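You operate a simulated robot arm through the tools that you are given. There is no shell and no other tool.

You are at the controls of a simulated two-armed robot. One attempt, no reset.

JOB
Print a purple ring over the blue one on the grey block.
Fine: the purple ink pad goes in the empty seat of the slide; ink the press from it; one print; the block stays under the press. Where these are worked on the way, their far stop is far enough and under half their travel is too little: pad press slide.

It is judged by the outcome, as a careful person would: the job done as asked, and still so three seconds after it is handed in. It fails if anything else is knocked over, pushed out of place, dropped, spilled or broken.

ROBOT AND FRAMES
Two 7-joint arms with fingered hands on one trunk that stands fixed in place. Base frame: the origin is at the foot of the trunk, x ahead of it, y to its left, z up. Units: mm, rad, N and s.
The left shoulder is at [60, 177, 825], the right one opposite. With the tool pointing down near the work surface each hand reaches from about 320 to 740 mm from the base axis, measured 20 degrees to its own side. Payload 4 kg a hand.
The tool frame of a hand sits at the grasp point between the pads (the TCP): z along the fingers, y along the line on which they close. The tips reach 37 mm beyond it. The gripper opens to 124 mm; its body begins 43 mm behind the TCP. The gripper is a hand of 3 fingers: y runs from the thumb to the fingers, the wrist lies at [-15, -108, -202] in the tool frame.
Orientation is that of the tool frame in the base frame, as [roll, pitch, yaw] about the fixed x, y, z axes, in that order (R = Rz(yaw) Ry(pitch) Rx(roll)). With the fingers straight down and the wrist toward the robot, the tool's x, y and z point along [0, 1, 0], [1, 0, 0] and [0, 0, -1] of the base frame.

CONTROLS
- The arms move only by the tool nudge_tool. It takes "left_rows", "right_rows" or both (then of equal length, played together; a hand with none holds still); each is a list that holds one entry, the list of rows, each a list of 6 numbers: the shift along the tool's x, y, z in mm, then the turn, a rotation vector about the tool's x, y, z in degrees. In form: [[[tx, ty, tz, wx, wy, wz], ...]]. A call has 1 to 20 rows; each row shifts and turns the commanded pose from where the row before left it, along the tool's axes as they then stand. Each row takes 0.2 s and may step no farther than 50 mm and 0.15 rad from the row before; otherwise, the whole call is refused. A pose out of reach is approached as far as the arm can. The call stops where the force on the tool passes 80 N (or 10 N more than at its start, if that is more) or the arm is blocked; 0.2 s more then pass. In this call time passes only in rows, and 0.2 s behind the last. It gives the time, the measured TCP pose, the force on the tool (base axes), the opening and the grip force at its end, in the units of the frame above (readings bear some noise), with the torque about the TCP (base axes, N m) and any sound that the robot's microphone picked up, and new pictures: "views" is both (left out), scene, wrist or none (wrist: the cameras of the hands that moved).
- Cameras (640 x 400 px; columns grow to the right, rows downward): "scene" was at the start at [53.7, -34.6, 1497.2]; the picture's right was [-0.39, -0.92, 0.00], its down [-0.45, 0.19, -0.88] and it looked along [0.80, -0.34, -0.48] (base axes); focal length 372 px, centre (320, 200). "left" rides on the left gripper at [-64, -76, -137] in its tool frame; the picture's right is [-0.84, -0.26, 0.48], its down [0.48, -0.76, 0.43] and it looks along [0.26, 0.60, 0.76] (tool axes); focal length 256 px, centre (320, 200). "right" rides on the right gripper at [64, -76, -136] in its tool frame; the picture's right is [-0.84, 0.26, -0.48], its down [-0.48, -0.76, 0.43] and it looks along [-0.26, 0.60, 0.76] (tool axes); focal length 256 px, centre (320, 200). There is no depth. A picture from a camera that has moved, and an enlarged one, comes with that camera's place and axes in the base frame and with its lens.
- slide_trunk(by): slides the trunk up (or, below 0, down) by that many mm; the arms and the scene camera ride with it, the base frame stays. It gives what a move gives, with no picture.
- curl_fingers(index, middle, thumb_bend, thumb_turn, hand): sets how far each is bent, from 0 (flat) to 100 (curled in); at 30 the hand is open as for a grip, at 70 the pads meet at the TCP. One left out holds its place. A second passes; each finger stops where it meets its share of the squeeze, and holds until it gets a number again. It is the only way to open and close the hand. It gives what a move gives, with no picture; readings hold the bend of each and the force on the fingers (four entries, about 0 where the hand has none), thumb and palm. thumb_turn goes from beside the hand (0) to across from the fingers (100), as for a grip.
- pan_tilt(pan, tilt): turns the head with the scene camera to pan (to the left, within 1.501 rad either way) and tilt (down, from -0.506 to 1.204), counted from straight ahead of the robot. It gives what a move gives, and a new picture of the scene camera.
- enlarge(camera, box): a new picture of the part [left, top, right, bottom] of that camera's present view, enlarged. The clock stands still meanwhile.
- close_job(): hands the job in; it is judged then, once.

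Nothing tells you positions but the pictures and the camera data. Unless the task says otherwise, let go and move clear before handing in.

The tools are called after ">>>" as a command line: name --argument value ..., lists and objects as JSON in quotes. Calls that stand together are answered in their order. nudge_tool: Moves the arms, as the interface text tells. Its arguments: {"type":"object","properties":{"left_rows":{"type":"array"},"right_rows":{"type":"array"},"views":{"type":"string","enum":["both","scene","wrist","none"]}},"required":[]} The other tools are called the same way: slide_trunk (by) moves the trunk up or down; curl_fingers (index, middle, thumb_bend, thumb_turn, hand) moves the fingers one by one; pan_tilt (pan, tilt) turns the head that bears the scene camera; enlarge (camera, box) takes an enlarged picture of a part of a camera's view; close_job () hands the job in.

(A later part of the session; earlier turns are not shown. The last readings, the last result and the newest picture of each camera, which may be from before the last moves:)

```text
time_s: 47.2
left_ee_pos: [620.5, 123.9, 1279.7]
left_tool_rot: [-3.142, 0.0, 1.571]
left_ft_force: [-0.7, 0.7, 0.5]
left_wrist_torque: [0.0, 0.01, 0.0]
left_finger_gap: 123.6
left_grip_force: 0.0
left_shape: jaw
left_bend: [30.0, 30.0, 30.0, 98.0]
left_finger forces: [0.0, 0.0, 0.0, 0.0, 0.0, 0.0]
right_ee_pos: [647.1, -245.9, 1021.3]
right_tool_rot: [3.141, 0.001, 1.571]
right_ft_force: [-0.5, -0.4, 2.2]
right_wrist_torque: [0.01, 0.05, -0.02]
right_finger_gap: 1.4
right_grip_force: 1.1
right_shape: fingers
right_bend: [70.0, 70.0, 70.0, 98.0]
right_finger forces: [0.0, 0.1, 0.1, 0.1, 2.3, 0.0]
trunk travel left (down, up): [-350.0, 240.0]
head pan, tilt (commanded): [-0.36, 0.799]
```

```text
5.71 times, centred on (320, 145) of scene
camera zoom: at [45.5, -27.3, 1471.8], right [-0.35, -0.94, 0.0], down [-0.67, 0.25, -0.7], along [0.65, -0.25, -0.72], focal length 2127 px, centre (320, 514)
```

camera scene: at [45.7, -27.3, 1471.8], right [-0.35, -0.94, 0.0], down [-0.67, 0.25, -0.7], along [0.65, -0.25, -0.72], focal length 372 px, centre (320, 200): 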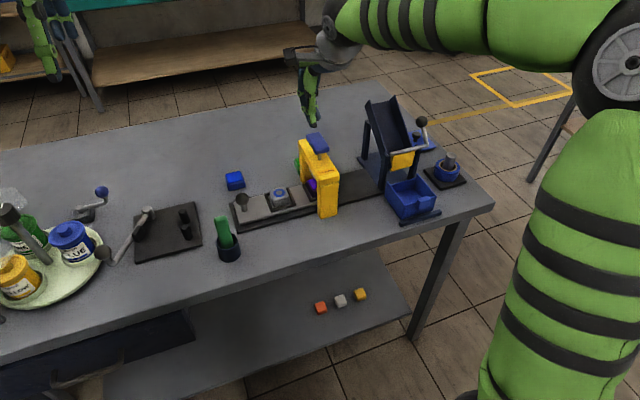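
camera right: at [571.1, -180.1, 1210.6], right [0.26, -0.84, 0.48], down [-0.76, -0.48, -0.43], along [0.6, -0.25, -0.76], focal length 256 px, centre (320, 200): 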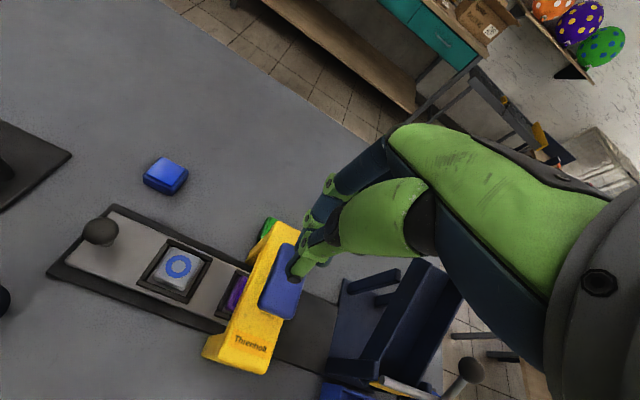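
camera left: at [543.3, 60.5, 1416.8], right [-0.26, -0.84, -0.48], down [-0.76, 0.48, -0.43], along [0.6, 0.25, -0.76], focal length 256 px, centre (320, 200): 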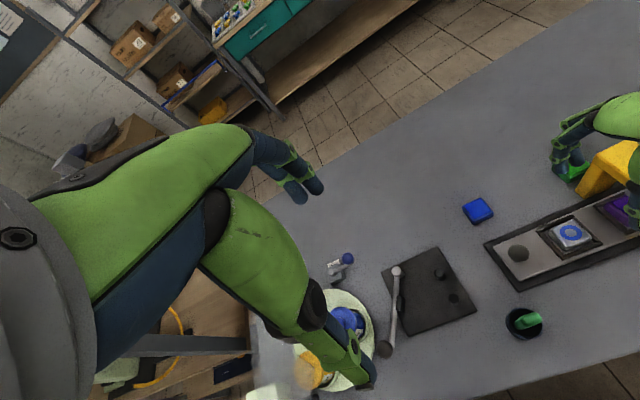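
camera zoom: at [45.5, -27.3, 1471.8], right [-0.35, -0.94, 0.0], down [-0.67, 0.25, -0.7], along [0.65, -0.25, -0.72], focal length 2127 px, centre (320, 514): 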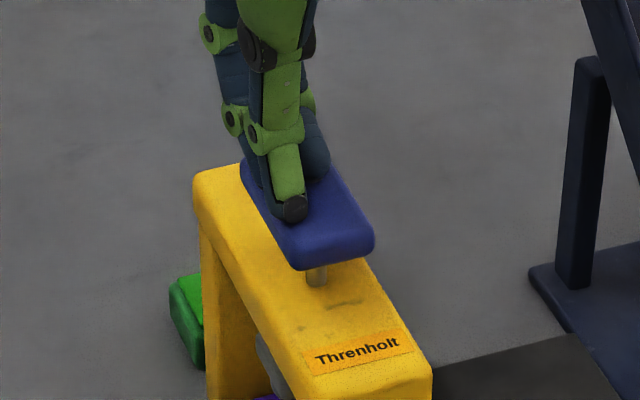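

The paddle goes down under light spring force. I continue.

>>> nudge_tool --right_rows '[[[0, 0, 2, 0, 0, 0], [0, 0, 2, 0, 0, 0], [0, 0, 2, 0, 0, 0], [0, 0, 2, 0, 0, 0], [0, 0, 0, 0, 0, 0]]]' --views "none"

>>> enlarge --camera "scene" --box '[290, 110, 350, 180]'

```text
time_s: 48.4
left_ee_pos: [619.1, 122.0, 1279.7]
left_tool_rot: [-3.142, 0.0, 1.57]
left_ft_force: [0.4, 0.0, 0.6]
left_wrist_torque: [0.01, 0.03, 0.01]
left_finger_gap: 123.7
left_grip_force: 0.0
left_shape: jaw
left_bend: [30.0, 30.0, 30.0, 98.0]
left_finger forces: [0.0, 0.0, 0.0, 0.0, 0.0, 0.0]
right_ee_pos: [647.9, -244.3, 1013.2]
right_tool_rot: [-3.14, -0.001, 1.572]
right_ft_force: [0.7, -0.8, 3.2]
right_wrist_torque: [0.01, -0.02, -0.03]
right_finger_gap: 1.2
right_grip_force: 1.6
right_shape: fingers
right_bend: [70.0, 70.0, 70.0, 98.0]
right_finger forces: [0.0, 0.1, 0.0, 0.1, 2.9, 0.0]
trunk travel left (down, up): [-350.0, 240.0]
head pan, tilt (commanded): [-0.36, 0.799]
```

```text
5.71 times, centred on (320, 145) of scene
camera zoom: at [45.5, -27.3, 1471.8], right [-0.35, -0.94, 0.0], down [-0.67, 0.25, -0.7], along [0.65, -0.25, -0.72], focal length 2127 px, centre (320, 514)
```

zoom: 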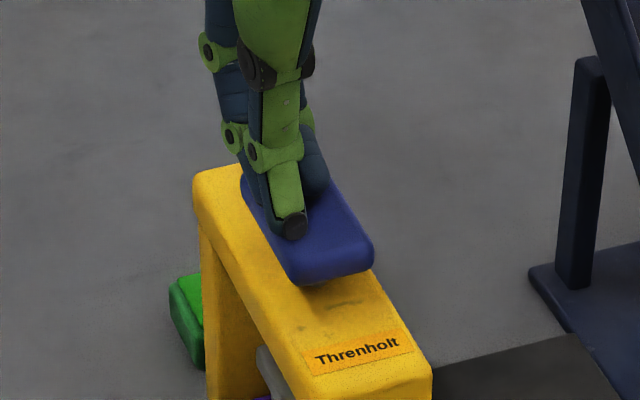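

>>> nudge_tool --right_rows '[[[0, 0, 2, 0, 0, 0], [0, 0, 2, 0, 0, 0], [0, 0, 0, 0, 0, 0]]]' --views "none"

>>> nudge_tool --right_rows '[[[0, 0, 2, 0, 0, 0], [0, 0, 0, 0, 0, 0]]]' --views "none"

>>> enlarge --camera "scene" --box '[290, 110, 350, 180]'

```text
time_s: 49.2
left_ee_pos: [619.2, 122.8, 1280.2]
left_tool_rot: [-3.141, -0.001, 1.572]
left_ft_force: [-0.8, 0.7, 0.1]
left_wrist_torque: [-0.03, -0.01, 0.0]
left_finger_gap: 123.8
left_grip_force: 0.1
left_shape: jaw
left_bend: [30.0, 30.0, 30.0, 98.0]
left_finger forces: [0.0, 0.2, 0.0, 0.0, 0.0, 0.0]
right_ee_pos: [648.9, -244.6, 1008.7]
right_tool_rot: [3.141, -0.001, 1.571]
right_ft_force: [-1.4, -0.8, 2.7]
right_wrist_torque: [-0.01, 0.01, 0.02]
right_finger_gap: 1.6
right_grip_force: 2.7
right_shape: fingers
right_bend: [70.0, 70.0, 70.0, 98.0]
right_finger forces: [0.0, 0.0, 0.0, 0.1, 3.4, 0.0]
trunk travel left (down, up): [-350.0, 240.0]
head pan, tilt (commanded): [-0.36, 0.799]
heard: click
```

```text
time_s: 49.8
left_ee_pos: [619.4, 123.9, 1279.2]
left_tool_rot: [-3.14, 0.001, 1.57]
left_ft_force: [-0.6, -0.2, 0.8]
left_wrist_torque: [-0.02, -0.03, 0.0]
left_finger_gap: 123.7
left_grip_force: 0.1
left_shape: jaw
left_bend: [30.0, 30.0, 30.0, 98.0]
left_finger forces: [0.1, 0.0, 0.1, 0.0, 0.1, 0.0]
right_ee_pos: [647.8, -244.6, 1008.5]
right_tool_rot: [-3.141, 0.0, 1.571]
right_ft_force: [0.5, -1.3, 4.8]
right_wrist_torque: [-0.03, 0.03, 0.01]
right_finger_gap: 1.1
right_grip_force: 2.3
right_shape: fingers
right_bend: [70.0, 70.0, 70.0, 98.0]
right_finger forces: [0.7, 0.1, 0.0, 0.0, 4.7, 0.0]
trunk travel left (down, up): [-350.0, 240.0]
head pan, tilt (commanded): [-0.36, 0.799]
```

```text
5.71 times, centred on (320, 145) of scene
camera zoom: at [45.4, -27.3, 1471.9], right [-0.35, -0.94, 0.0], down [-0.67, 0.25, -0.7], along [0.65, -0.25, -0.72], focal length 2127 px, centre (320, 514)
```

zoom: 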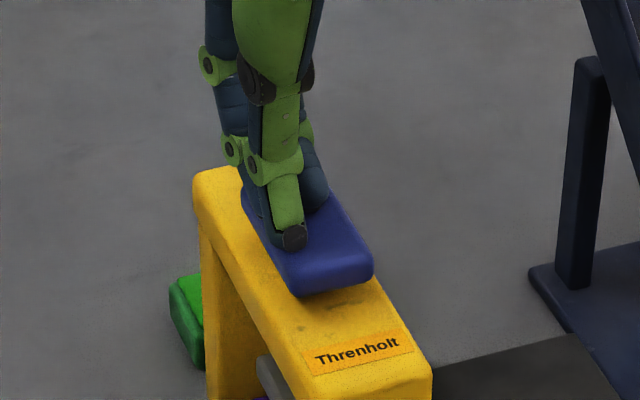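

I heard a click and it now seems to be at the stop. I'll press a bit firmer to be sure.

>>> nudge_tool --right_rows '[[[0, 0, 2, 0, 0, 0], [0, 0, 1, 0, 0, 0], [0, 0, 0, 0, 0, 0]]]' --views "none"

>>> enlarge --camera "scene" --box '[290, 110, 350, 210]'

```text
time_s: 50.6
left_ee_pos: [619.2, 123.0, 1279.9]
left_tool_rot: [3.141, 0.0, 1.57]
left_ft_force: [-0.6, -0.2, -0.4]
left_wrist_torque: [0.0, -0.01, 0.01]
left_finger_gap: 123.9
left_grip_force: 0.2
left_shape: jaw
left_bend: [30.0, 30.0, 30.0, 98.0]
left_finger forces: [0.0, 0.0, 0.1, 0.1, 0.0, 0.0]
right_ee_pos: [648.4, -245.5, 1007.1]
right_tool_rot: [3.137, -0.001, 1.572]
right_ft_force: [1.7, -0.3, 22.3]
right_wrist_torque: [0.05, 0.0, 0.0]
right_finger_gap: 0.7
right_grip_force: 10.9
right_shape: fingers
right_bend: [70.0, 70.0, 70.0, 98.0]
right_finger forces: [9.5, 0.5, 0.1, 0.1, 12.6, 0.0]
trunk travel left (down, up): [-350.0, 240.0]
head pan, tilt (commanded): [-0.36, 0.799]
```

```text
4.00 times, centred on (320, 160) of scene
camera zoom: at [44.4, -26.9, 1472.1], right [-0.35, -0.94, 0.0], down [-0.67, 0.25, -0.7], along [0.65, -0.25, -0.72], focal length 1489 px, centre (320, 360)
```

zoom: 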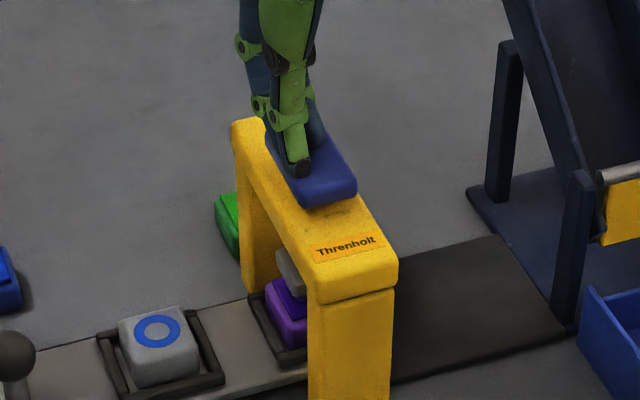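

It's firmly at the stop (22 N) with the stamp on the purple pad. I'll raise slowly and let the paddle spring back.

>>> nudge_tool --right_rows '[[[0, 0, -5, 0, 0, 0], [0, 0, -5, 0, 0, 0], [0, 0, -6, 0, 0, 0], [0, 0, -6, 0, 0, 0], [0, 0, -8, 0, 0, 0], [0, 0, -15, 0, 0, 0], [0, 0, -25, 0, 0, 0]]]' --views "none"

>>> enlarge --camera "scene" --box '[280, 110, 360, 220]'

>>> enlarge --camera "right" --box '[200, 180, 420, 400]'

```text
time_s: 52.2
left_ee_pos: [619.6, 123.1, 1279.1]
left_tool_rot: [3.141, 0.002, 1.57]
left_ft_force: [-0.8, -0.7, -0.5]
left_wrist_torque: [0.01, -0.01, -0.02]
left_finger_gap: 124.0
left_grip_force: 0.1
left_shape: jaw
left_bend: [30.0, 30.0, 30.0, 98.0]
left_finger forces: [0.0, 0.0, 0.1, 0.0, 0.1, 0.1]
right_ee_pos: [648.2, -243.5, 1074.7]
right_tool_rot: [3.14, -0.001, 1.57]
right_ft_force: [0.2, -0.4, 0.0]
right_wrist_torque: [-0.01, 0.0, 0.03]
right_finger_gap: 1.1
right_grip_force: 0.1
right_shape: fingers
right_bend: [70.0, 70.0, 70.0, 98.0]
right_finger forces: [0.1, 0.0, 0.0, 0.0, 0.0, 0.0]
trunk travel left (down, up): [-350.0, 240.0]
head pan, tilt (commanded): [-0.36, 0.799]
```

```text
3.64 times, centred on (320, 165) of scene
camera zoom: at [45.5, -27.3, 1471.8], right [-0.35, -0.94, 0.0], down [-0.67, 0.25, -0.7], along [0.65, -0.25, -0.72], focal length 1353 px, centre (320, 327)
```

zoom: 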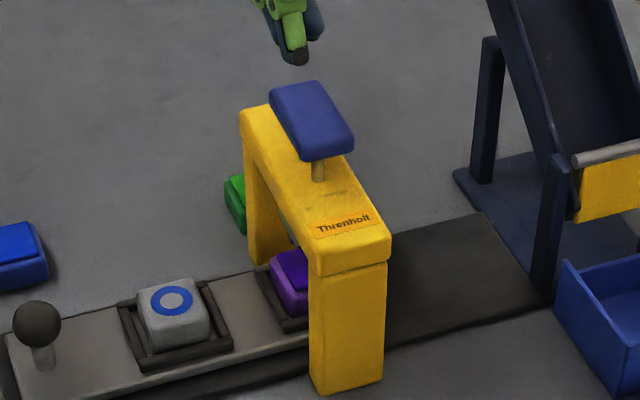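

```text
1.82 times, centred on (310, 290) of right
camera zoom: at [570.4, -179.9, 1210.8], right [0.26, -0.84, 0.48], down [-0.76, -0.48, -0.43], along [0.6, -0.26, -0.76], focal length 465 px, centre (338, 36)
```

zoom: 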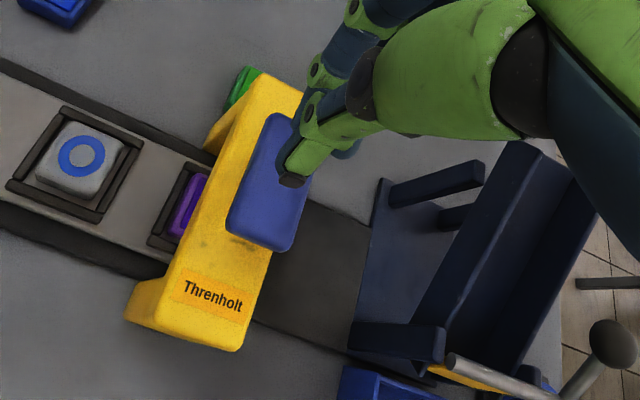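

The press sprang back. Next I move the pinched right hand to the left of the knob (now near y≈-68), and clear the left arm further away.

>>> nudge_tool --right_rows '[[[0, 0, 0, 0, 0, 0], [0, 0, 0, 0, 0, 0], [32, 0, 0, 0, 0, 0], [32, 0, 0, 0, 0, 0], [32, 0, 0, 0, 0, 0], [32, 0, 0, 0, 0, 0], [32, 0, 0, 0, 0, 0], [32, 0, 0, 0, 0, 0], [32, 0, 0, 0, 0, 0]]]' --left_rows '[[[40, 0, 0, 0, 0, 0], [40, 0, 0, 0, 0, 0], [20, 0, 0, 0, 0, 0], [0, 0, 0, 0, 0, 0], [0, 0, 0, 0, 0, 0], [0, 0, 0, 0, 0, 0], [0, 0, 0, 0, 0, 0], [0, 0, 0, 0, 0, 0], [0, 0, 0, 0, 0, 0]]]' --views "both"

>>> enlarge --camera "right" --box '[160, 200, 400, 400]'

>>> enlarge --camera "scene" --box '[200, 70, 340, 270]'

```text
time_s: 54.2
left_ee_pos: [620.7, 224.7, 1277.7]
left_tool_rot: [3.14, -0.002, 1.57]
left_ft_force: [-0.3, 0.1, 0.4]
left_wrist_torque: [0.0, 0.01, 0.02]
left_finger_gap: 123.9
left_grip_force: 0.0
left_shape: jaw
left_bend: [30.0, 30.0, 30.0, 98.0]
left_finger forces: [0.1, 0.0, 0.0, 0.1, 0.0, 0.1]
right_ee_pos: [648.8, -20.9, 1076.2]
right_tool_rot: [3.141, 0.001, 1.57]
right_ft_force: [-0.6, 0.2, 0.3]
right_wrist_torque: [0.01, -0.01, 0.01]
right_finger_gap: 1.1
right_grip_force: 0.1
right_shape: fingers
right_bend: [70.0, 70.0, 70.0, 98.0]
right_finger forces: [0.1, 0.0, 0.0, 0.1, 0.1, 0.0]
trunk travel left (down, up): [-350.0, 240.0]
head pan, tilt (commanded): [-0.36, 0.799]
camera scene: at [45.8, -26.8, 1471.8], right [-0.35, -0.94, 0.0], down [-0.67, 0.25, -0.7], along [0.65, -0.25, -0.72], focal length 372 px, centre (320, 200)
camera right: at [572.5, 43.5, 1212.0], right [0.26, -0.84, 0.48], down [-0.76, -0.48, -0.43], along [0.6, -0.26, -0.76], focal length 256 px, centre (320, 200)
camera left: at [543.8, 161.5, 1415.8], right [-0.26, -0.84, -0.48], down [-0.76, 0.48, -0.43], along [0.6, 0.25, -0.76], focal length 256 px, centre (320, 200)
```

scene: 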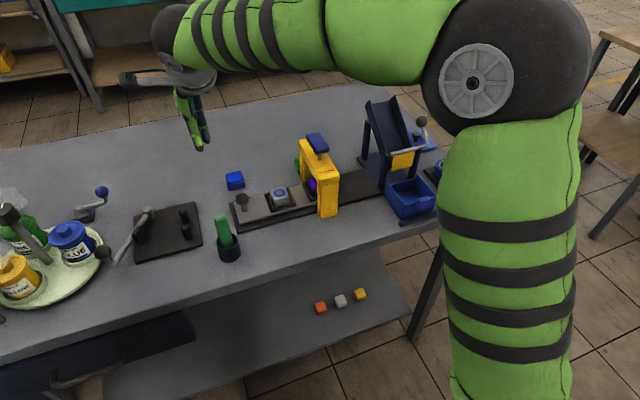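
right: 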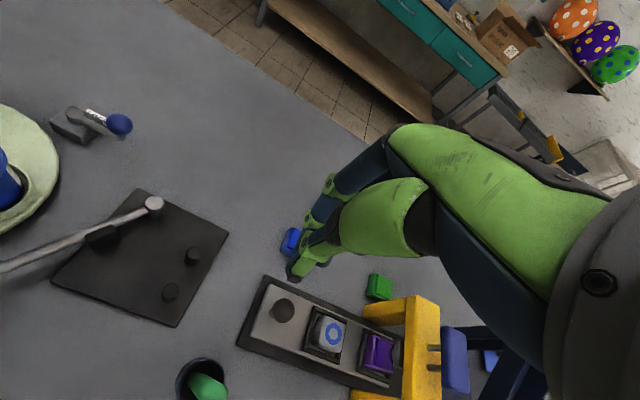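
left: 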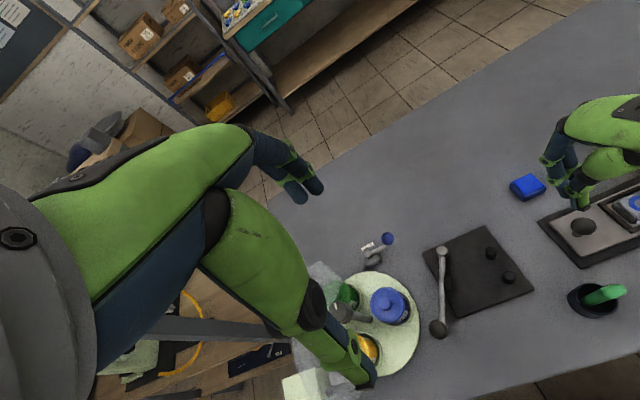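

```text
2.00 times, centred on (280, 300) of right
camera zoom: at [572.5, 43.5, 1212.0], right [0.26, -0.84, 0.48], down [-0.76, -0.48, -0.43], along [0.6, -0.26, -0.76], focal length 512 px, centre (400, 0)
```

zoom: 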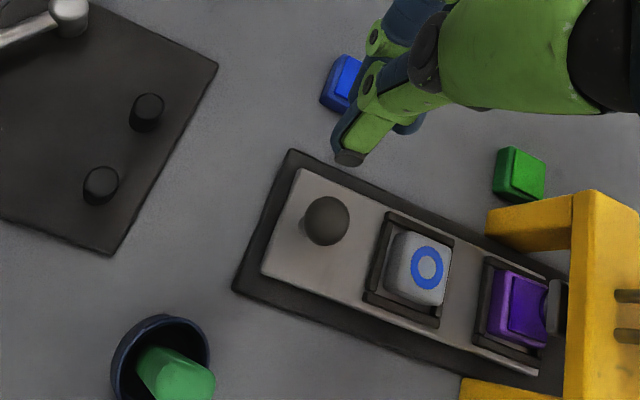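

```text
2.00 times, centred on (270, 170) of scene
camera zoom: at [45.8, -26.8, 1471.8], right [-0.35, -0.94, 0.0], down [-0.67, 0.25, -0.7], along [0.65, -0.25, -0.72], focal length 744 px, centre (420, 260)
```

zoom: 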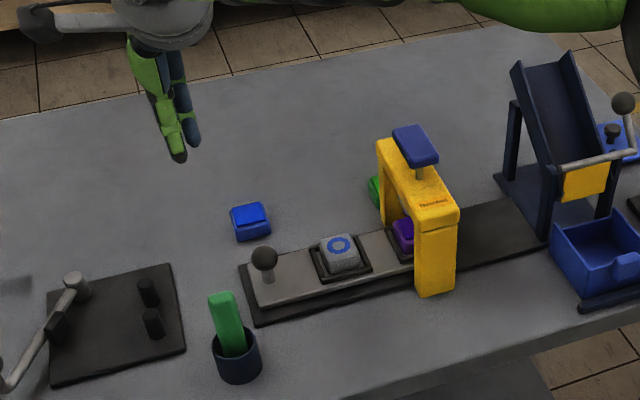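

The knob is at about (648,-68). I'll lower the pinched fingers to its left, 13 mm clear.

>>> nudge_tool --right_rows '[[[0, 0, 35, 0, 0, 0], [0, 0, 35, 0, 0, 0], [0, 0, 35, 0, 0, 0], [0, 0, 30, 0, 0, 0], [0, 0, 20, 0, 0, 0], [0, 0, 14, 0, 0, 0], [0, 0, 0, 0, 0, 0]]]' --views "none"

>>> enlarge --camera "right" --box '[200, 180, 400, 400]'

>>> enlarge --camera "scene" --box '[190, 110, 310, 260]'

```text
time_s: 55.8
left_ee_pos: [620.7, 224.1, 1278.1]
left_tool_rot: [-3.141, 0.0, 1.57]
left_ft_force: [0.6, 0.2, 0.8]
left_wrist_torque: [0.0, 0.01, -0.04]
left_finger_gap: 123.9
left_grip_force: 0.1
left_shape: jaw
left_bend: [30.0, 30.0, 30.0, 98.0]
left_finger forces: [0.1, 0.0, 0.0, 0.1, 0.0, 0.0]
right_ee_pos: [647.2, -20.5, 905.8]
right_tool_rot: [3.141, 0.0, 1.571]
right_ft_force: [0.4, 0.0, -0.1]
right_wrist_torque: [0.04, -0.01, 0.02]
right_finger_gap: 1.5
right_grip_force: 0.1
right_shape: fingers
right_bend: [70.0, 70.0, 70.0, 98.0]
right_finger forces: [0.0, 0.0, 0.2, 0.0, 0.0, 0.1]
trunk travel left (down, up): [-350.0, 240.0]
head pan, tilt (commanded): [-0.36, 0.799]
```

```text
1.82 times, centred on (300, 290) of right
camera zoom: at [570.7, 42.7, 1042.5], right [0.26, -0.84, 0.48], down [-0.76, -0.48, -0.43], along [0.6, -0.26, -0.76], focal length 465 px, centre (356, 36)
```

zoom: 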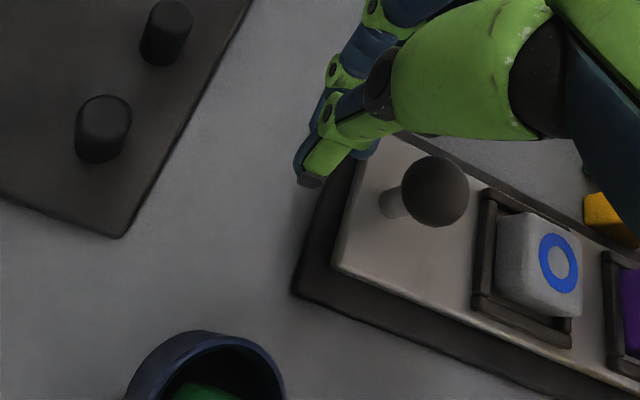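

```text
2.67 times, centred on (250, 185) of scene
camera zoom: at [45.7, -27.2, 1471.8], right [-0.35, -0.94, 0.0], down [-0.67, 0.25, -0.7], along [0.65, -0.25, -0.72], focal length 992 px, centre (507, 240)
```

zoom: 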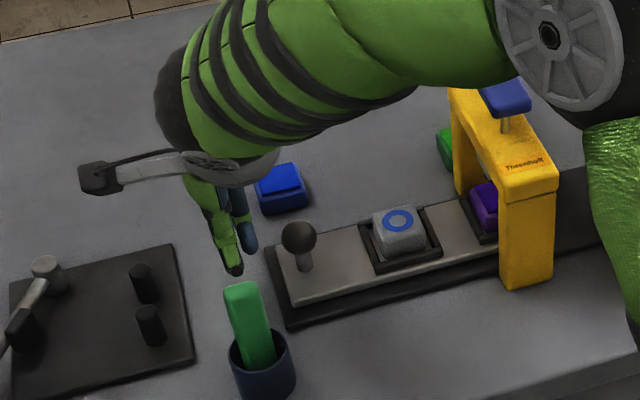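

All clear. I push the knob to the right.

>>> nudge_tool --right_rows '[[[-6, 0, 0, 0, 0, 0], [-6, 0, 0, 0, 0, 0], [-8, 0, 0, 0, 0, 0], [-10, 0, 0, 0, 0, 0], [-10, 0, 0, 0, 0, 0], [-10, 0, 0, 0, 0, 0], [-10, 0, 0, 0, 0, 0], [-10, 0, 0, 0, 0, 0], [-10, 0, 0, 0, 0, 0], [-10, 0, 0, 0, 0, 0], [-6, 0, 0, 0, 0, 0], [0, 0, 0, 0, 0, 0]]]' --views "none"

>>> enlarge --camera "right" --box '[200, 180, 420, 400]'

>>> enlarge --camera "scene" --box '[220, 110, 380, 240]'

```text
time_s: 58.4
left_ee_pos: [619.5, 223.9, 1278.6]
left_tool_rot: [-3.141, -0.001, 1.571]
left_ft_force: [0.8, -0.4, -0.8]
left_wrist_torque: [-0.01, -0.04, -0.01]
left_finger_gap: 123.9
left_grip_force: 0.0
left_shape: jaw
left_bend: [30.0, 30.0, 30.0, 98.0]
left_finger forces: [0.1, 0.0, 0.0, 0.0, 0.0, 0.1]
right_ee_pos: [646.8, -116.7, 905.9]
right_tool_rot: [-3.141, 0.0, 1.571]
right_ft_force: [0.1, -0.4, 0.5]
right_wrist_torque: [-0.03, -0.05, 0.01]
right_finger_gap: 1.3
right_grip_force: 0.3
right_shape: fingers
right_bend: [70.0, 70.0, 70.0, 98.0]
right_finger forces: [0.0, 0.5, 0.0, 0.0, 0.1, 0.1]
trunk travel left (down, up): [-350.0, 240.0]
head pan, tilt (commanded): [-0.36, 0.799]
```

```text
1.82 times, centred on (310, 290) of right
camera zoom: at [570.2, -53.4, 1042.1], right [0.26, -0.84, 0.48], down [-0.76, -0.48, -0.43], along [0.6, -0.26, -0.76], focal length 465 px, centre (338, 36)
```

zoom: 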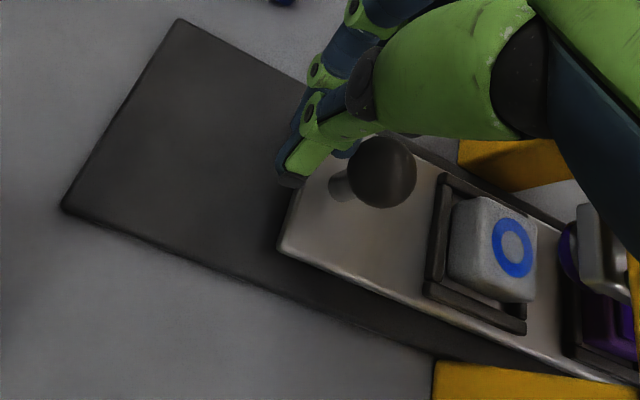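

```text
3.08 times, centred on (300, 175) of scene
camera zoom: at [45.7, -27.2, 1471.8], right [-0.35, -0.94, 0.0], down [-0.67, 0.25, -0.7], along [0.65, -0.25, -0.72], focal length 1145 px, centre (382, 277)
```

zoom: 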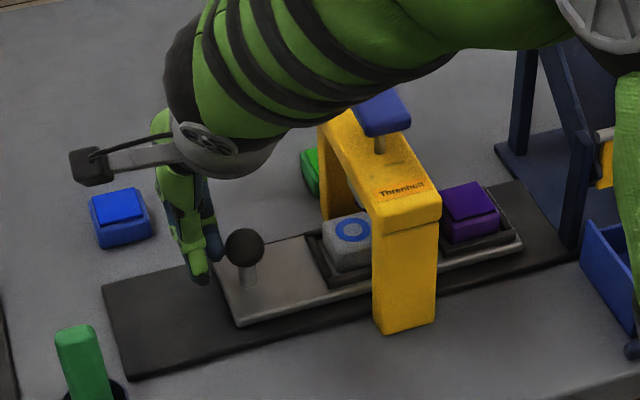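

The slide follows, and the stamp face shows purple ink. I'll continue in small steps to the right stop.

>>> nudge_tool --right_rows '[[[-4, 0, 0, 0, 0, 0], [-3, 0, 0, 0, 0, 0], [-2, 0, 0, 0, 0, 0], [0, 0, 0, 0, 0, 0]]]' --views "none"

>>> nudge_tool --right_rows '[[[-2, 0, 0, 0, 0, 0], [-2, 0, 0, 0, 0, 0], [0, 0, 0, 0, 0, 0]]]' --views "none"

```text
time_s: 59.4
left_ee_pos: [620.9, 224.8, 1278.2]
left_tool_rot: [-3.141, 0.0, 1.57]
left_ft_force: [0.1, -0.1, -0.1]
left_wrist_torque: [-0.01, 0.0, 0.02]
left_finger_gap: 124.1
left_grip_force: 0.0
left_shape: jaw
left_bend: [30.0, 30.0, 30.0, 98.0]
left_finger forces: [0.1, 0.0, 0.0, 0.1, 0.0, 0.0]
right_ee_pos: [646.6, -125.0, 905.6]
right_tool_rot: [3.14, 0.001, 1.569]
right_ft_force: [-0.2, 0.3, -0.3]
right_wrist_torque: [0.0, 0.0, 0.0]
right_finger_gap: 1.3
right_grip_force: 0.6
right_shape: fingers
right_bend: [70.0, 70.0, 70.0, 98.0]
right_finger forces: [0.0, 0.4, 0.1, 0.0, 0.1, 0.0]
trunk travel left (down, up): [-350.0, 240.0]
head pan, tilt (commanded): [-0.36, 0.799]
```

```text
time_s: 60.2
left_ee_pos: [619.5, 223.3, 1279.8]
left_tool_rot: [3.141, 0.0, 1.571]
left_ft_force: [-0.1, -0.3, 0.4]
left_wrist_torque: [-0.01, 0.01, -0.01]
left_finger_gap: 123.9
left_grip_force: 0.0
left_shape: jaw
left_bend: [30.0, 30.0, 30.0, 98.0]
left_finger forces: [0.0, 0.0, 0.1, 0.0, 0.1, 0.0]
right_ee_pos: [647.1, -130.6, 905.9]
right_tool_rot: [3.142, -0.002, 1.57]
right_ft_force: [-0.2, -0.1, -0.3]
right_wrist_torque: [0.03, 0.01, -0.03]
right_finger_gap: 1.2
right_grip_force: 0.0
right_shape: fingers
right_bend: [70.0, 70.0, 70.0, 98.0]
right_finger forces: [0.1, 0.0, 0.1, 0.1, 0.0, 0.0]
trunk travel left (down, up): [-350.0, 240.0]
head pan, tilt (commanded): [-0.36, 0.799]
```

>>> nudge_tool --right_rows '[[[-2, 0, 0, 0, 0, 0], [-2, 0, 0, 0, 0, 0], [0, 0, 0, 0, 0, 0]]]' --views "none"

>>> nudge_tool --right_rows '[[[-2, 0, 0, 0, 0, 0], [-2, 0, 0, 0, 0, 0], [0, 0, 0, 0, 0, 0]]]' --views "none"

>>> enlarge --camera "right" --box '[200, 180, 420, 400]'

>>> enlarge --camera "scene" --box '[220, 110, 380, 240]'

```text
time_s: 61.0
left_ee_pos: [619.5, 224.9, 1279.4]
left_tool_rot: [-3.14, 0.001, 1.572]
left_ft_force: [-1.0, -0.2, -0.1]
left_wrist_torque: [-0.02, 0.01, 0.04]
left_finger_gap: 123.9
left_grip_force: 0.0
left_shape: jaw
left_bend: [30.0, 30.0, 30.0, 98.0]
left_finger forces: [0.0, 0.0, 0.0, 0.0, 0.1, 0.0]
right_ee_pos: [647.8, -133.8, 905.6]
right_tool_rot: [-3.141, -0.001, 1.572]
right_ft_force: [-0.3, 0.2, -0.1]
right_wrist_torque: [0.0, -0.01, -0.03]
right_finger_gap: 1.0
right_grip_force: 0.1
right_shape: fingers
right_bend: [70.0, 70.0, 70.0, 98.0]
right_finger forces: [0.1, 0.1, 0.0, 0.0, 0.0, 0.0]
trunk travel left (down, up): [-350.0, 240.0]
head pan, tilt (commanded): [-0.36, 0.799]
```

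```text
time_s: 61.8
left_ee_pos: [619.6, 224.9, 1277.8]
left_tool_rot: [3.142, 0.0, 1.572]
left_ft_force: [-0.2, -0.6, 0.3]
left_wrist_torque: [0.03, -0.03, 0.02]
left_finger_gap: 124.2
left_grip_force: 0.0
left_shape: jaw
left_bend: [30.0, 30.0, 30.0, 98.0]
left_finger forces: [0.0, 0.0, 0.0, 0.1, 0.0, 0.1]
right_ee_pos: [647.0, -137.0, 906.5]
right_tool_rot: [-3.141, -0.001, 1.57]
right_ft_force: [-0.3, 3.4, 0.4]
right_wrist_torque: [0.13, -0.02, 0.06]
right_finger_gap: 1.2
right_grip_force: 1.8
right_shape: fingers
right_bend: [70.0, 70.0, 70.0, 98.0]
right_finger forces: [0.1, 4.0, 0.1, 0.1, 0.0, 0.0]
trunk travel left (down, up): [-350.0, 240.0]
head pan, tilt (commanded): [-0.36, 0.799]
```

```text
1.82 times, centred on (310, 290) of right
camera zoom: at [570.8, -73.3, 1042.2], right [0.26, -0.84, 0.48], down [-0.76, -0.48, -0.43], along [0.6, -0.25, -0.76], focal length 465 px, centre (338, 36)
```

zoom: 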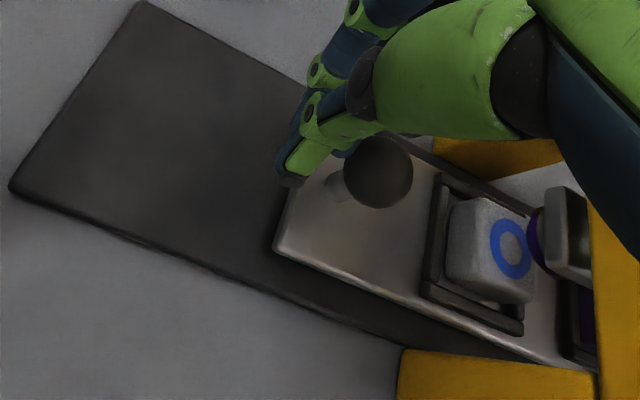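

```text
3.08 times, centred on (300, 175) of scene
camera zoom: at [45.8, -26.8, 1471.8], right [-0.35, -0.94, 0.0], down [-0.67, 0.25, -0.7], along [0.65, -0.25, -0.72], focal length 1145 px, centre (382, 277)
```

zoom: 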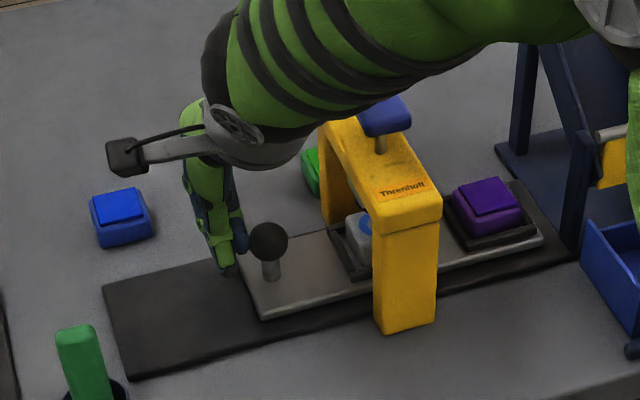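

Force is starting to build. A few more millimetres will confirm the stop.

>>> nudge_tool --right_rows '[[[-2, 0, 0, 0, 0, 0], [-1, 0, 0, 0, 0, 0], [0, 0, 0, 0, 0, 0]]]' --views "none"

>>> enlarge --camera "scene" --box '[220, 110, 380, 240]'

```text
time_s: 62.6
left_ee_pos: [620.0, 226.2, 1277.6]
left_tool_rot: [3.141, 0.003, 1.572]
left_ft_force: [-0.1, 0.1, 0.3]
left_wrist_torque: [0.02, 0.03, 0.0]
left_finger_gap: 123.6
left_grip_force: 0.1
left_shape: jaw
left_bend: [30.0, 30.0, 30.0, 98.0]
left_finger forces: [0.0, 0.0, 0.1, 0.0, 0.0, 0.0]
right_ee_pos: [648.2, -138.0, 906.1]
right_tool_rot: [-3.141, -0.002, 1.572]
right_ft_force: [-0.5, 13.2, -1.2]
right_wrist_torque: [0.45, 0.02, 0.06]
right_finger_gap: 1.3
right_grip_force: 6.4
right_shape: fingers
right_bend: [70.0, 70.0, 70.0, 98.0]
right_finger forces: [0.0, 13.2, 0.0, 0.0, 0.0, 0.0]
trunk travel left (down, up): [-350.0, 240.0]
head pan, tilt (commanded): [-0.36, 0.799]
```

```text
3.08 times, centred on (300, 175) of scene
camera zoom: at [45.7, -25.9, 1471.8], right [-0.35, -0.94, 0.0], down [-0.67, 0.25, -0.7], along [0.65, -0.25, -0.72], focal length 1145 px, centre (382, 277)
```

zoom: 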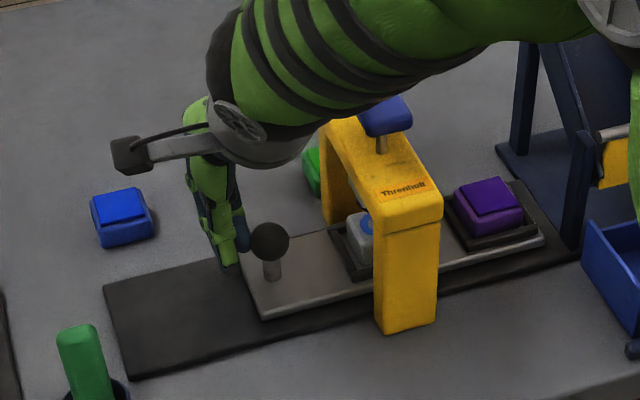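

The slide is at the right stop (13 N, no further movement). I'll back off the knob, rise and return over the paddle for the single print.

>>> nudge_tool --right_rows '[[[6, 0, 0, 0, 0, 0], [9, 0, 0, 0, 0, 0], [0, 0, -30, 0, 0, 0], [0, 0, -45, 0, 0, 0], [0, 0, -45, 0, 0, 0], [0, 0, -45, 0, 0, 0], [0, 0, -4, 0, 0, 0], [-30, 0, 0, 0, 0, 0], [-40, 0, 0, 0, 0, 0], [-30, 0, 0, 0, 0, 0], [-20, 0, 0, 0, 0, 0], [0, 0, 0, 0, 0, 0]]]' --views "both"

>>> enlarge --camera "scene" --box '[270, 90, 390, 220]'

>>> enlarge --camera "right" --box '[160, 200, 380, 400]'

```text
time_s: 65.2
left_ee_pos: [619.6, 224.1, 1278.7]
left_tool_rot: [3.141, -0.001, 1.571]
left_ft_force: [-1.0, -0.2, 0.7]
left_wrist_torque: [0.0, 0.01, 0.0]
left_finger_gap: 123.7
left_grip_force: 0.1
left_shape: jaw
left_bend: [30.0, 30.0, 30.0, 98.0]
left_finger forces: [0.1, 0.0, 0.1, 0.0, 0.0, 0.1]
right_ee_pos: [648.2, -245.3, 1074.6]
right_tool_rot: [-3.14, 0.001, 1.571]
right_ft_force: [-0.4, 0.7, 0.3]
right_wrist_torque: [-0.01, -0.01, 0.0]
right_finger_gap: 1.1
right_grip_force: 0.0
right_shape: fingers
right_bend: [70.0, 70.0, 70.0, 98.0]
right_finger forces: [0.0, 0.1, 0.0, 0.0, 0.1, 0.0]
trunk travel left (down, up): [-350.0, 240.0]
head pan, tilt (commanded): [-0.36, 0.799]
camera scene: at [45.7, -27.3, 1471.8], right [-0.35, -0.94, 0.0], down [-0.67, 0.25, -0.7], along [0.65, -0.25, -0.72], focal length 372 px, centre (320, 200)
camera right: at [571.2, -182.1, 1210.6], right [0.26, -0.84, 0.48], down [-0.76, -0.48, -0.43], along [0.6, -0.25, -0.76], focal length 256 px, centre (320, 200)
```

scene: 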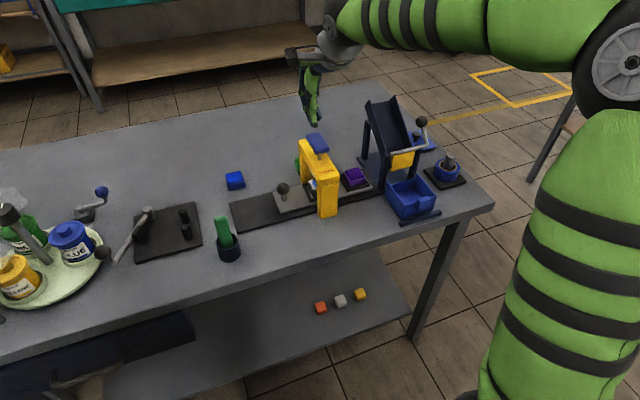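
right: 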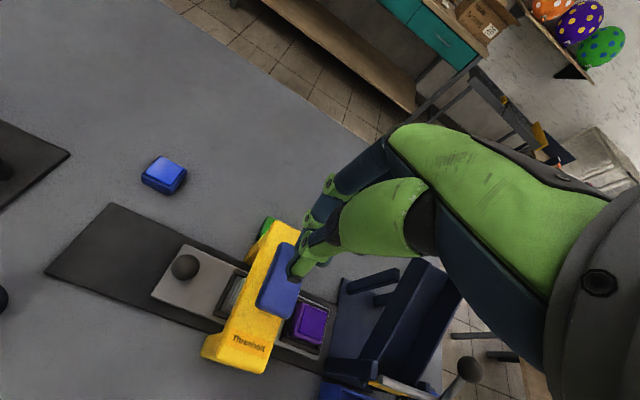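

```text
3.08 times, centred on (330, 155) of scene
camera zoom: at [45.7, -27.3, 1471.8], right [-0.35, -0.94, 0.0], down [-0.67, 0.25, -0.7], along [0.65, -0.25, -0.72], focal length 1145 px, centre (289, 338)
```

zoom: 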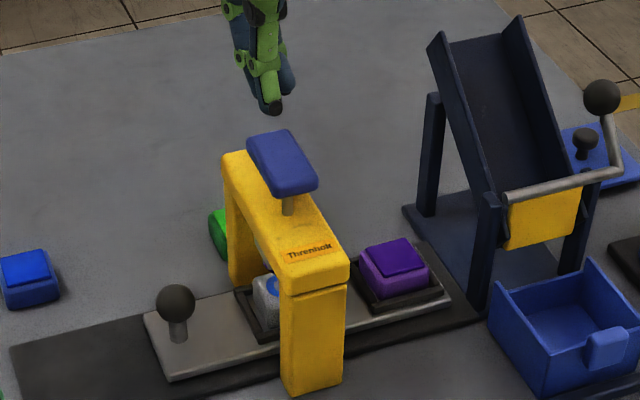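

```text
2.00 times, centred on (270, 300) of right
camera zoom: at [571.2, -182.1, 1210.6], right [0.26, -0.84, 0.48], down [-0.76, -0.48, -0.43], along [0.6, -0.25, -0.76], focal length 512 px, centre (420, 0)
```

zoom: 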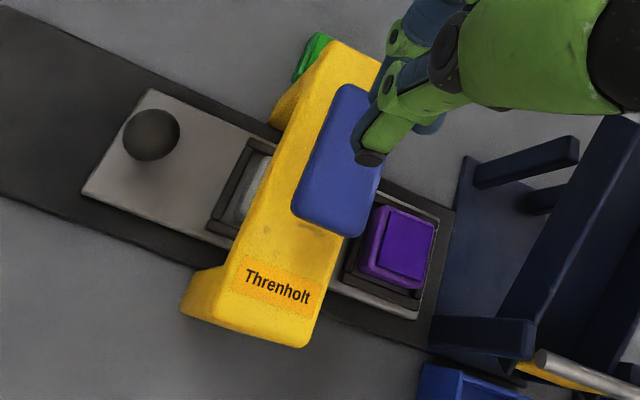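

The block is back under the press. I'll press the paddle once in a single smooth stroke to the stop.

>>> nudge_tool --right_rows '[[[0, 0, 12, 0, 0, 0], [0, 0, 12, 0, 0, 0], [0, 0, 12, 0, 0, 0], [0, 0, 8, 0, 0, 0], [0, 0, 3, 0, 0, 0], [0, 0, 3, 0, 0, 0], [0, 0, 3, 0, 0, 0], [0, 0, 3, 0, 0, 0], [0, 0, 3, 0, 0, 0], [0, 0, 3, 0, 0, 0], [0, 0, 2, 0, 0, 0], [0, 0, 2, 0, 0, 0], [0, 0, 2, 0, 0, 0], [0, 0, 0, 0, 0, 0]]]' --views "none"

>>> enlarge --camera "scene" --box '[280, 110, 360, 220]'

```text
time_s: 68.2
left_ee_pos: [618.9, 223.9, 1278.5]
left_tool_rot: [-3.141, 0.001, 1.571]
left_ft_force: [0.4, 0.5, -0.2]
left_wrist_torque: [0.02, -0.04, 0.01]
left_finger_gap: 124.0
left_grip_force: 0.1
left_shape: jaw
left_bend: [30.0, 30.0, 30.0, 98.0]
left_finger forces: [0.1, 0.1, 0.0, 0.0, 0.0, 0.1]
right_ee_pos: [648.0, -245.3, 1006.7]
right_tool_rot: [3.14, -0.001, 1.571]
right_ft_force: [0.2, -1.2, 10.5]
right_wrist_torque: [0.0, -0.01, -0.03]
right_finger_gap: 1.1
right_grip_force: 5.4
right_shape: fingers
right_bend: [70.0, 70.0, 70.0, 98.0]
right_finger forces: [3.8, 0.0, 0.0, 0.0, 7.1, 0.0]
trunk travel left (down, up): [-350.0, 240.0]
head pan, tilt (commanded): [-0.36, 0.799]
heard: click
```

```text
3.64 times, centred on (320, 165) of scene
camera zoom: at [45.0, -27.1, 1471.9], right [-0.35, -0.94, 0.0], down [-0.67, 0.25, -0.7], along [0.65, -0.25, -0.72], focal length 1353 px, centre (320, 327)
```

zoom: 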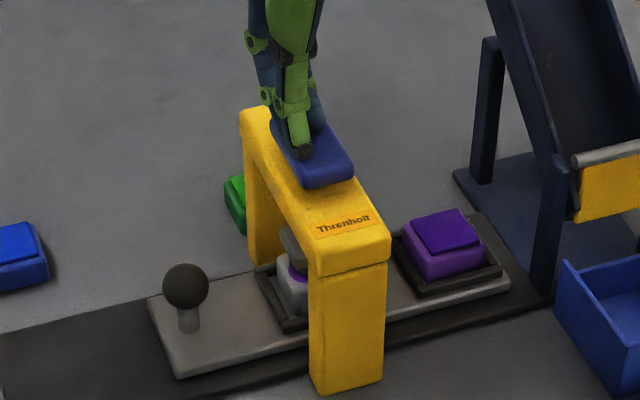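

It clicked at the stop. I'll add a little more to be firm, then release upward.

>>> nudge_tool --right_rows '[[[0, 0, 2, 0, 0, 0], [0, 0, 0, 0, 0, 0]]]' --views "none"

>>> nudge_tool --right_rows '[[[0, 0, -5, 0, 0, 0], [0, 0, -5, 0, 0, 0], [0, 0, -6, 0, 0, 0], [0, 0, -6, 0, 0, 0], [0, 0, -8, 0, 0, 0], [0, 0, -15, 0, 0, 0], [0, 0, -25, 0, 0, 0], [0, 0, -25, 0, 0, 0]]]' --views "both"

>>> enlarge --camera "scene" --box '[280, 110, 380, 220]'

>>> enlarge --camera "scene" --box '[295, 165, 335, 205]'

```text
time_s: 68.8
left_ee_pos: [619.4, 224.9, 1279.8]
left_tool_rot: [3.138, 0.0, 1.572]
left_ft_force: [-0.2, 0.4, 1.0]
left_wrist_torque: [-0.02, 0.02, 0.03]
left_finger_gap: 123.7
left_grip_force: 0.0
left_shape: jaw
left_bend: [30.0, 30.0, 30.0, 98.0]
left_finger forces: [0.0, 0.0, 0.1, 0.0, 0.0, 0.0]
right_ee_pos: [647.8, -245.0, 1006.5]
right_tool_rot: [3.137, -0.002, 1.569]
right_ft_force: [3.5, -1.3, 23.5]
right_wrist_torque: [0.09, -0.09, 0.03]
right_finger_gap: 0.9
right_grip_force: 12.3
right_shape: fingers
right_bend: [70.0, 70.0, 70.0, 98.0]
right_finger forces: [10.8, 0.7, 0.1, 0.0, 13.1, 0.0]
trunk travel left (down, up): [-350.0, 240.0]
head pan, tilt (commanded): [-0.36, 0.799]
```

```text
time_s: 70.6
left_ee_pos: [620.0, 224.9, 1278.7]
left_tool_rot: [-3.141, 0.001, 1.571]
left_ft_force: [-0.7, -0.8, -0.9]
left_wrist_torque: [-0.02, -0.03, 0.0]
left_finger_gap: 123.9
left_grip_force: 0.1
left_shape: jaw
left_bend: [30.0, 30.0, 30.0, 98.0]
left_finger forces: [0.0, 0.0, 0.0, 0.0, 0.1, 0.1]
right_ee_pos: [647.0, -247.2, 1099.3]
right_tool_rot: [3.142, -0.002, 1.572]
right_ft_force: [0.8, 0.3, 0.0]
right_wrist_torque: [0.03, 0.04, -0.05]
right_finger_gap: 1.1
right_grip_force: 0.1
right_shape: fingers
right_bend: [70.0, 70.0, 70.0, 98.0]
right_finger forces: [0.0, 0.1, 0.0, 0.0, 0.0, 0.1]
trunk travel left (down, up): [-350.0, 240.0]
head pan, tilt (commanded): [-0.36, 0.799]
camera scene: at [45.5, -27.3, 1471.8], right [-0.35, -0.94, 0.0], down [-0.67, 0.25, -0.7], along [0.65, -0.25, -0.72], focal length 372 px, centre (320, 200)
camera right: at [570.6, -183.4, 1236.1], right [0.26, -0.84, 0.48], down [-0.76, -0.48, -0.43], along [0.6, -0.26, -0.76], focal length 256 px, centre (320, 200)
```

scene: 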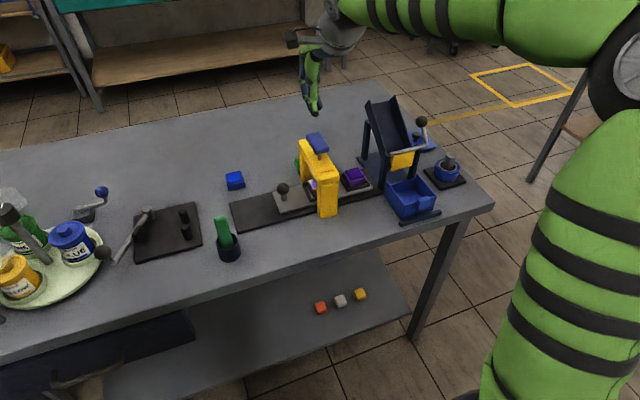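
right: 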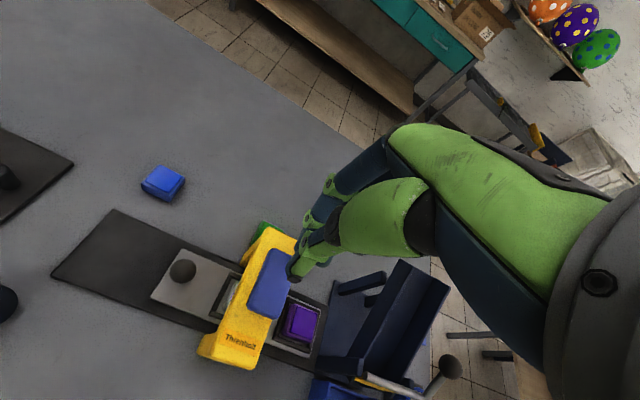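

```text
3.64 times, centred on (330, 165) of scene
camera zoom: at [45.5, -27.3, 1471.8], right [-0.35, -0.94, 0.0], down [-0.67, 0.25, -0.7], along [0.65, -0.25, -0.72], focal length 1353 px, centre (284, 327)
```

zoom: 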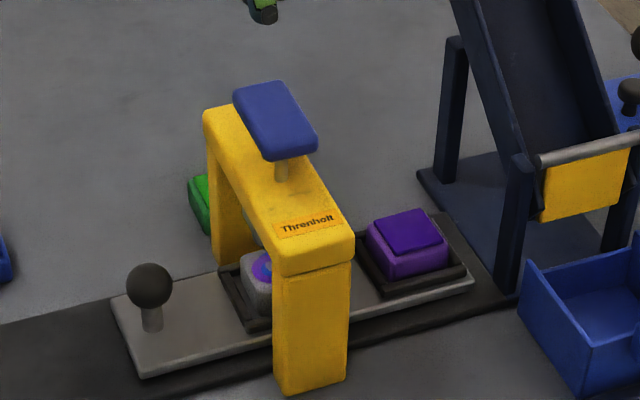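

```text
10.00 times, centred on (315, 185) of scene
camera zoom: at [45.5, -27.3, 1471.8], right [-0.35, -0.94, 0.0], down [-0.67, 0.25, -0.7], along [0.65, -0.25, -0.72], focal length 3722 px, centre (370, 350)
```

zoom: 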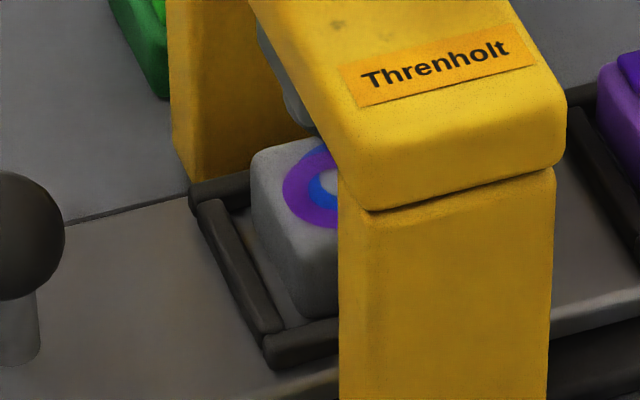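

A purple ring is now on the block. I'll look at it from another side to check how it lies over the blue one.

>>> enlarge --camera "left" --box '[540, 140, 640, 240]'

>>> enlarge --camera "right" --box '[190, 260, 260, 340]'

>>> nudge_tool --right_rows '[[[-40, -20, -10, 0, 0, 0], [-40, -30, 0, 0, 0, 0], [-20, -40, 0, 0, 0, 0], [0, -40, 0, 0, 0, 0], [0, -30, 0, 0, 0, 0]]]' --views "both"

```text
4.00 times, centred on (590, 190) of left
camera zoom: at [543.5, 161.1, 1415.9], right [-0.26, -0.84, -0.48], down [-0.76, 0.48, -0.43], along [0.6, 0.26, -0.76], focal length 1024 px, centre (-760, 240)
```

zoom: 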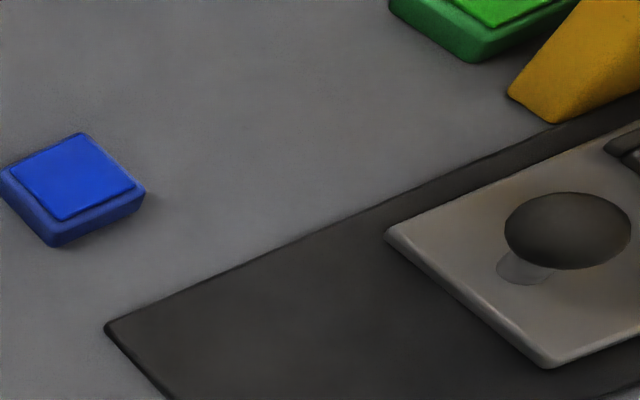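

```text
5.00 times, centred on (225, 300) of right
camera zoom: at [570.6, -183.4, 1236.1], right [0.26, -0.84, 0.48], down [-0.76, -0.48, -0.43], along [0.6, -0.26, -0.76], focal length 1280 px, centre (795, -300)
```

zoom: 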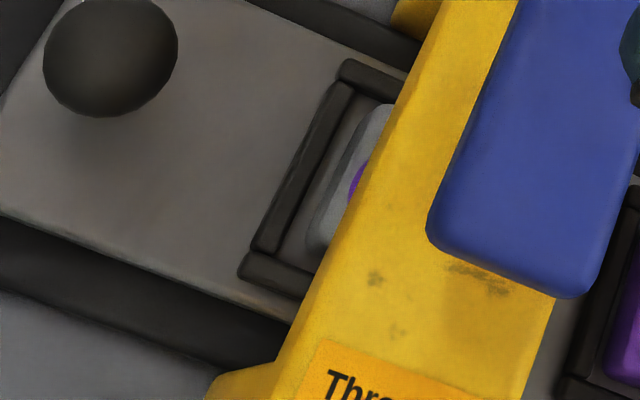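

```text
time_s: 71.8
left_ee_pos: [618.9, 224.4, 1279.1]
left_tool_rot: [3.142, 0.002, 1.57]
left_ft_force: [-1.4, 0.4, -0.4]
left_wrist_torque: [0.0, -0.01, -0.02]
left_finger_gap: 124.0
left_grip_force: 0.1
left_shape: jaw
left_bend: [30.0, 30.0, 30.0, 98.0]
left_finger forces: [0.1, 0.0, 0.1, 0.0, 0.1, 0.0]
right_ee_pos: [486.9, -346.8, 1111.4]
right_tool_rot: [3.141, 0.002, 1.572]
right_ft_force: [-0.3, 0.1, 0.7]
right_wrist_torque: [0.0, -0.02, 0.0]
right_finger_gap: 1.0
right_grip_force: 0.1
right_shape: fingers
right_bend: [70.0, 70.0, 70.0, 98.0]
right_finger forces: [0.1, 0.0, 0.0, 0.0, 0.0, 0.0]
trunk travel left (down, up): [-350.0, 240.0]
head pan, tilt (commanded): [-0.36, 0.799]
camera scene: at [45.2, -27.3, 1471.8], right [-0.35, -0.94, 0.0], down [-0.67, 0.25, -0.7], along [0.65, -0.25, -0.72], focal length 372 px, centre (320, 200)
camera right: at [410.4, -283.7, 1246.9], right [0.26, -0.84, 0.48], down [-0.76, -0.48, -0.43], along [0.6, -0.25, -0.76], focal length 256 px, centre (320, 200)
```

scene: 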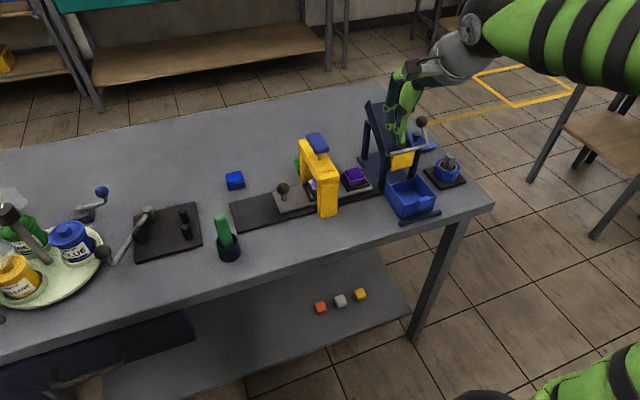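
right: 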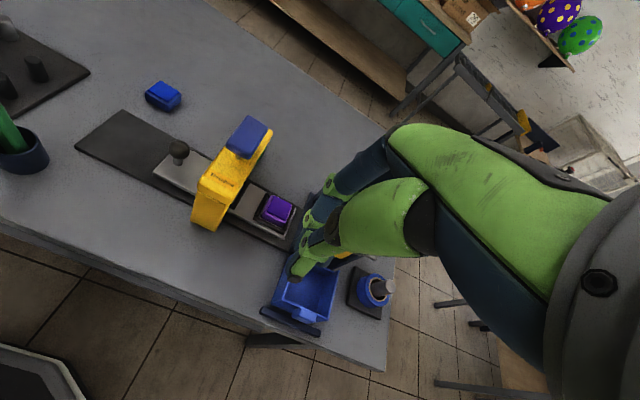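

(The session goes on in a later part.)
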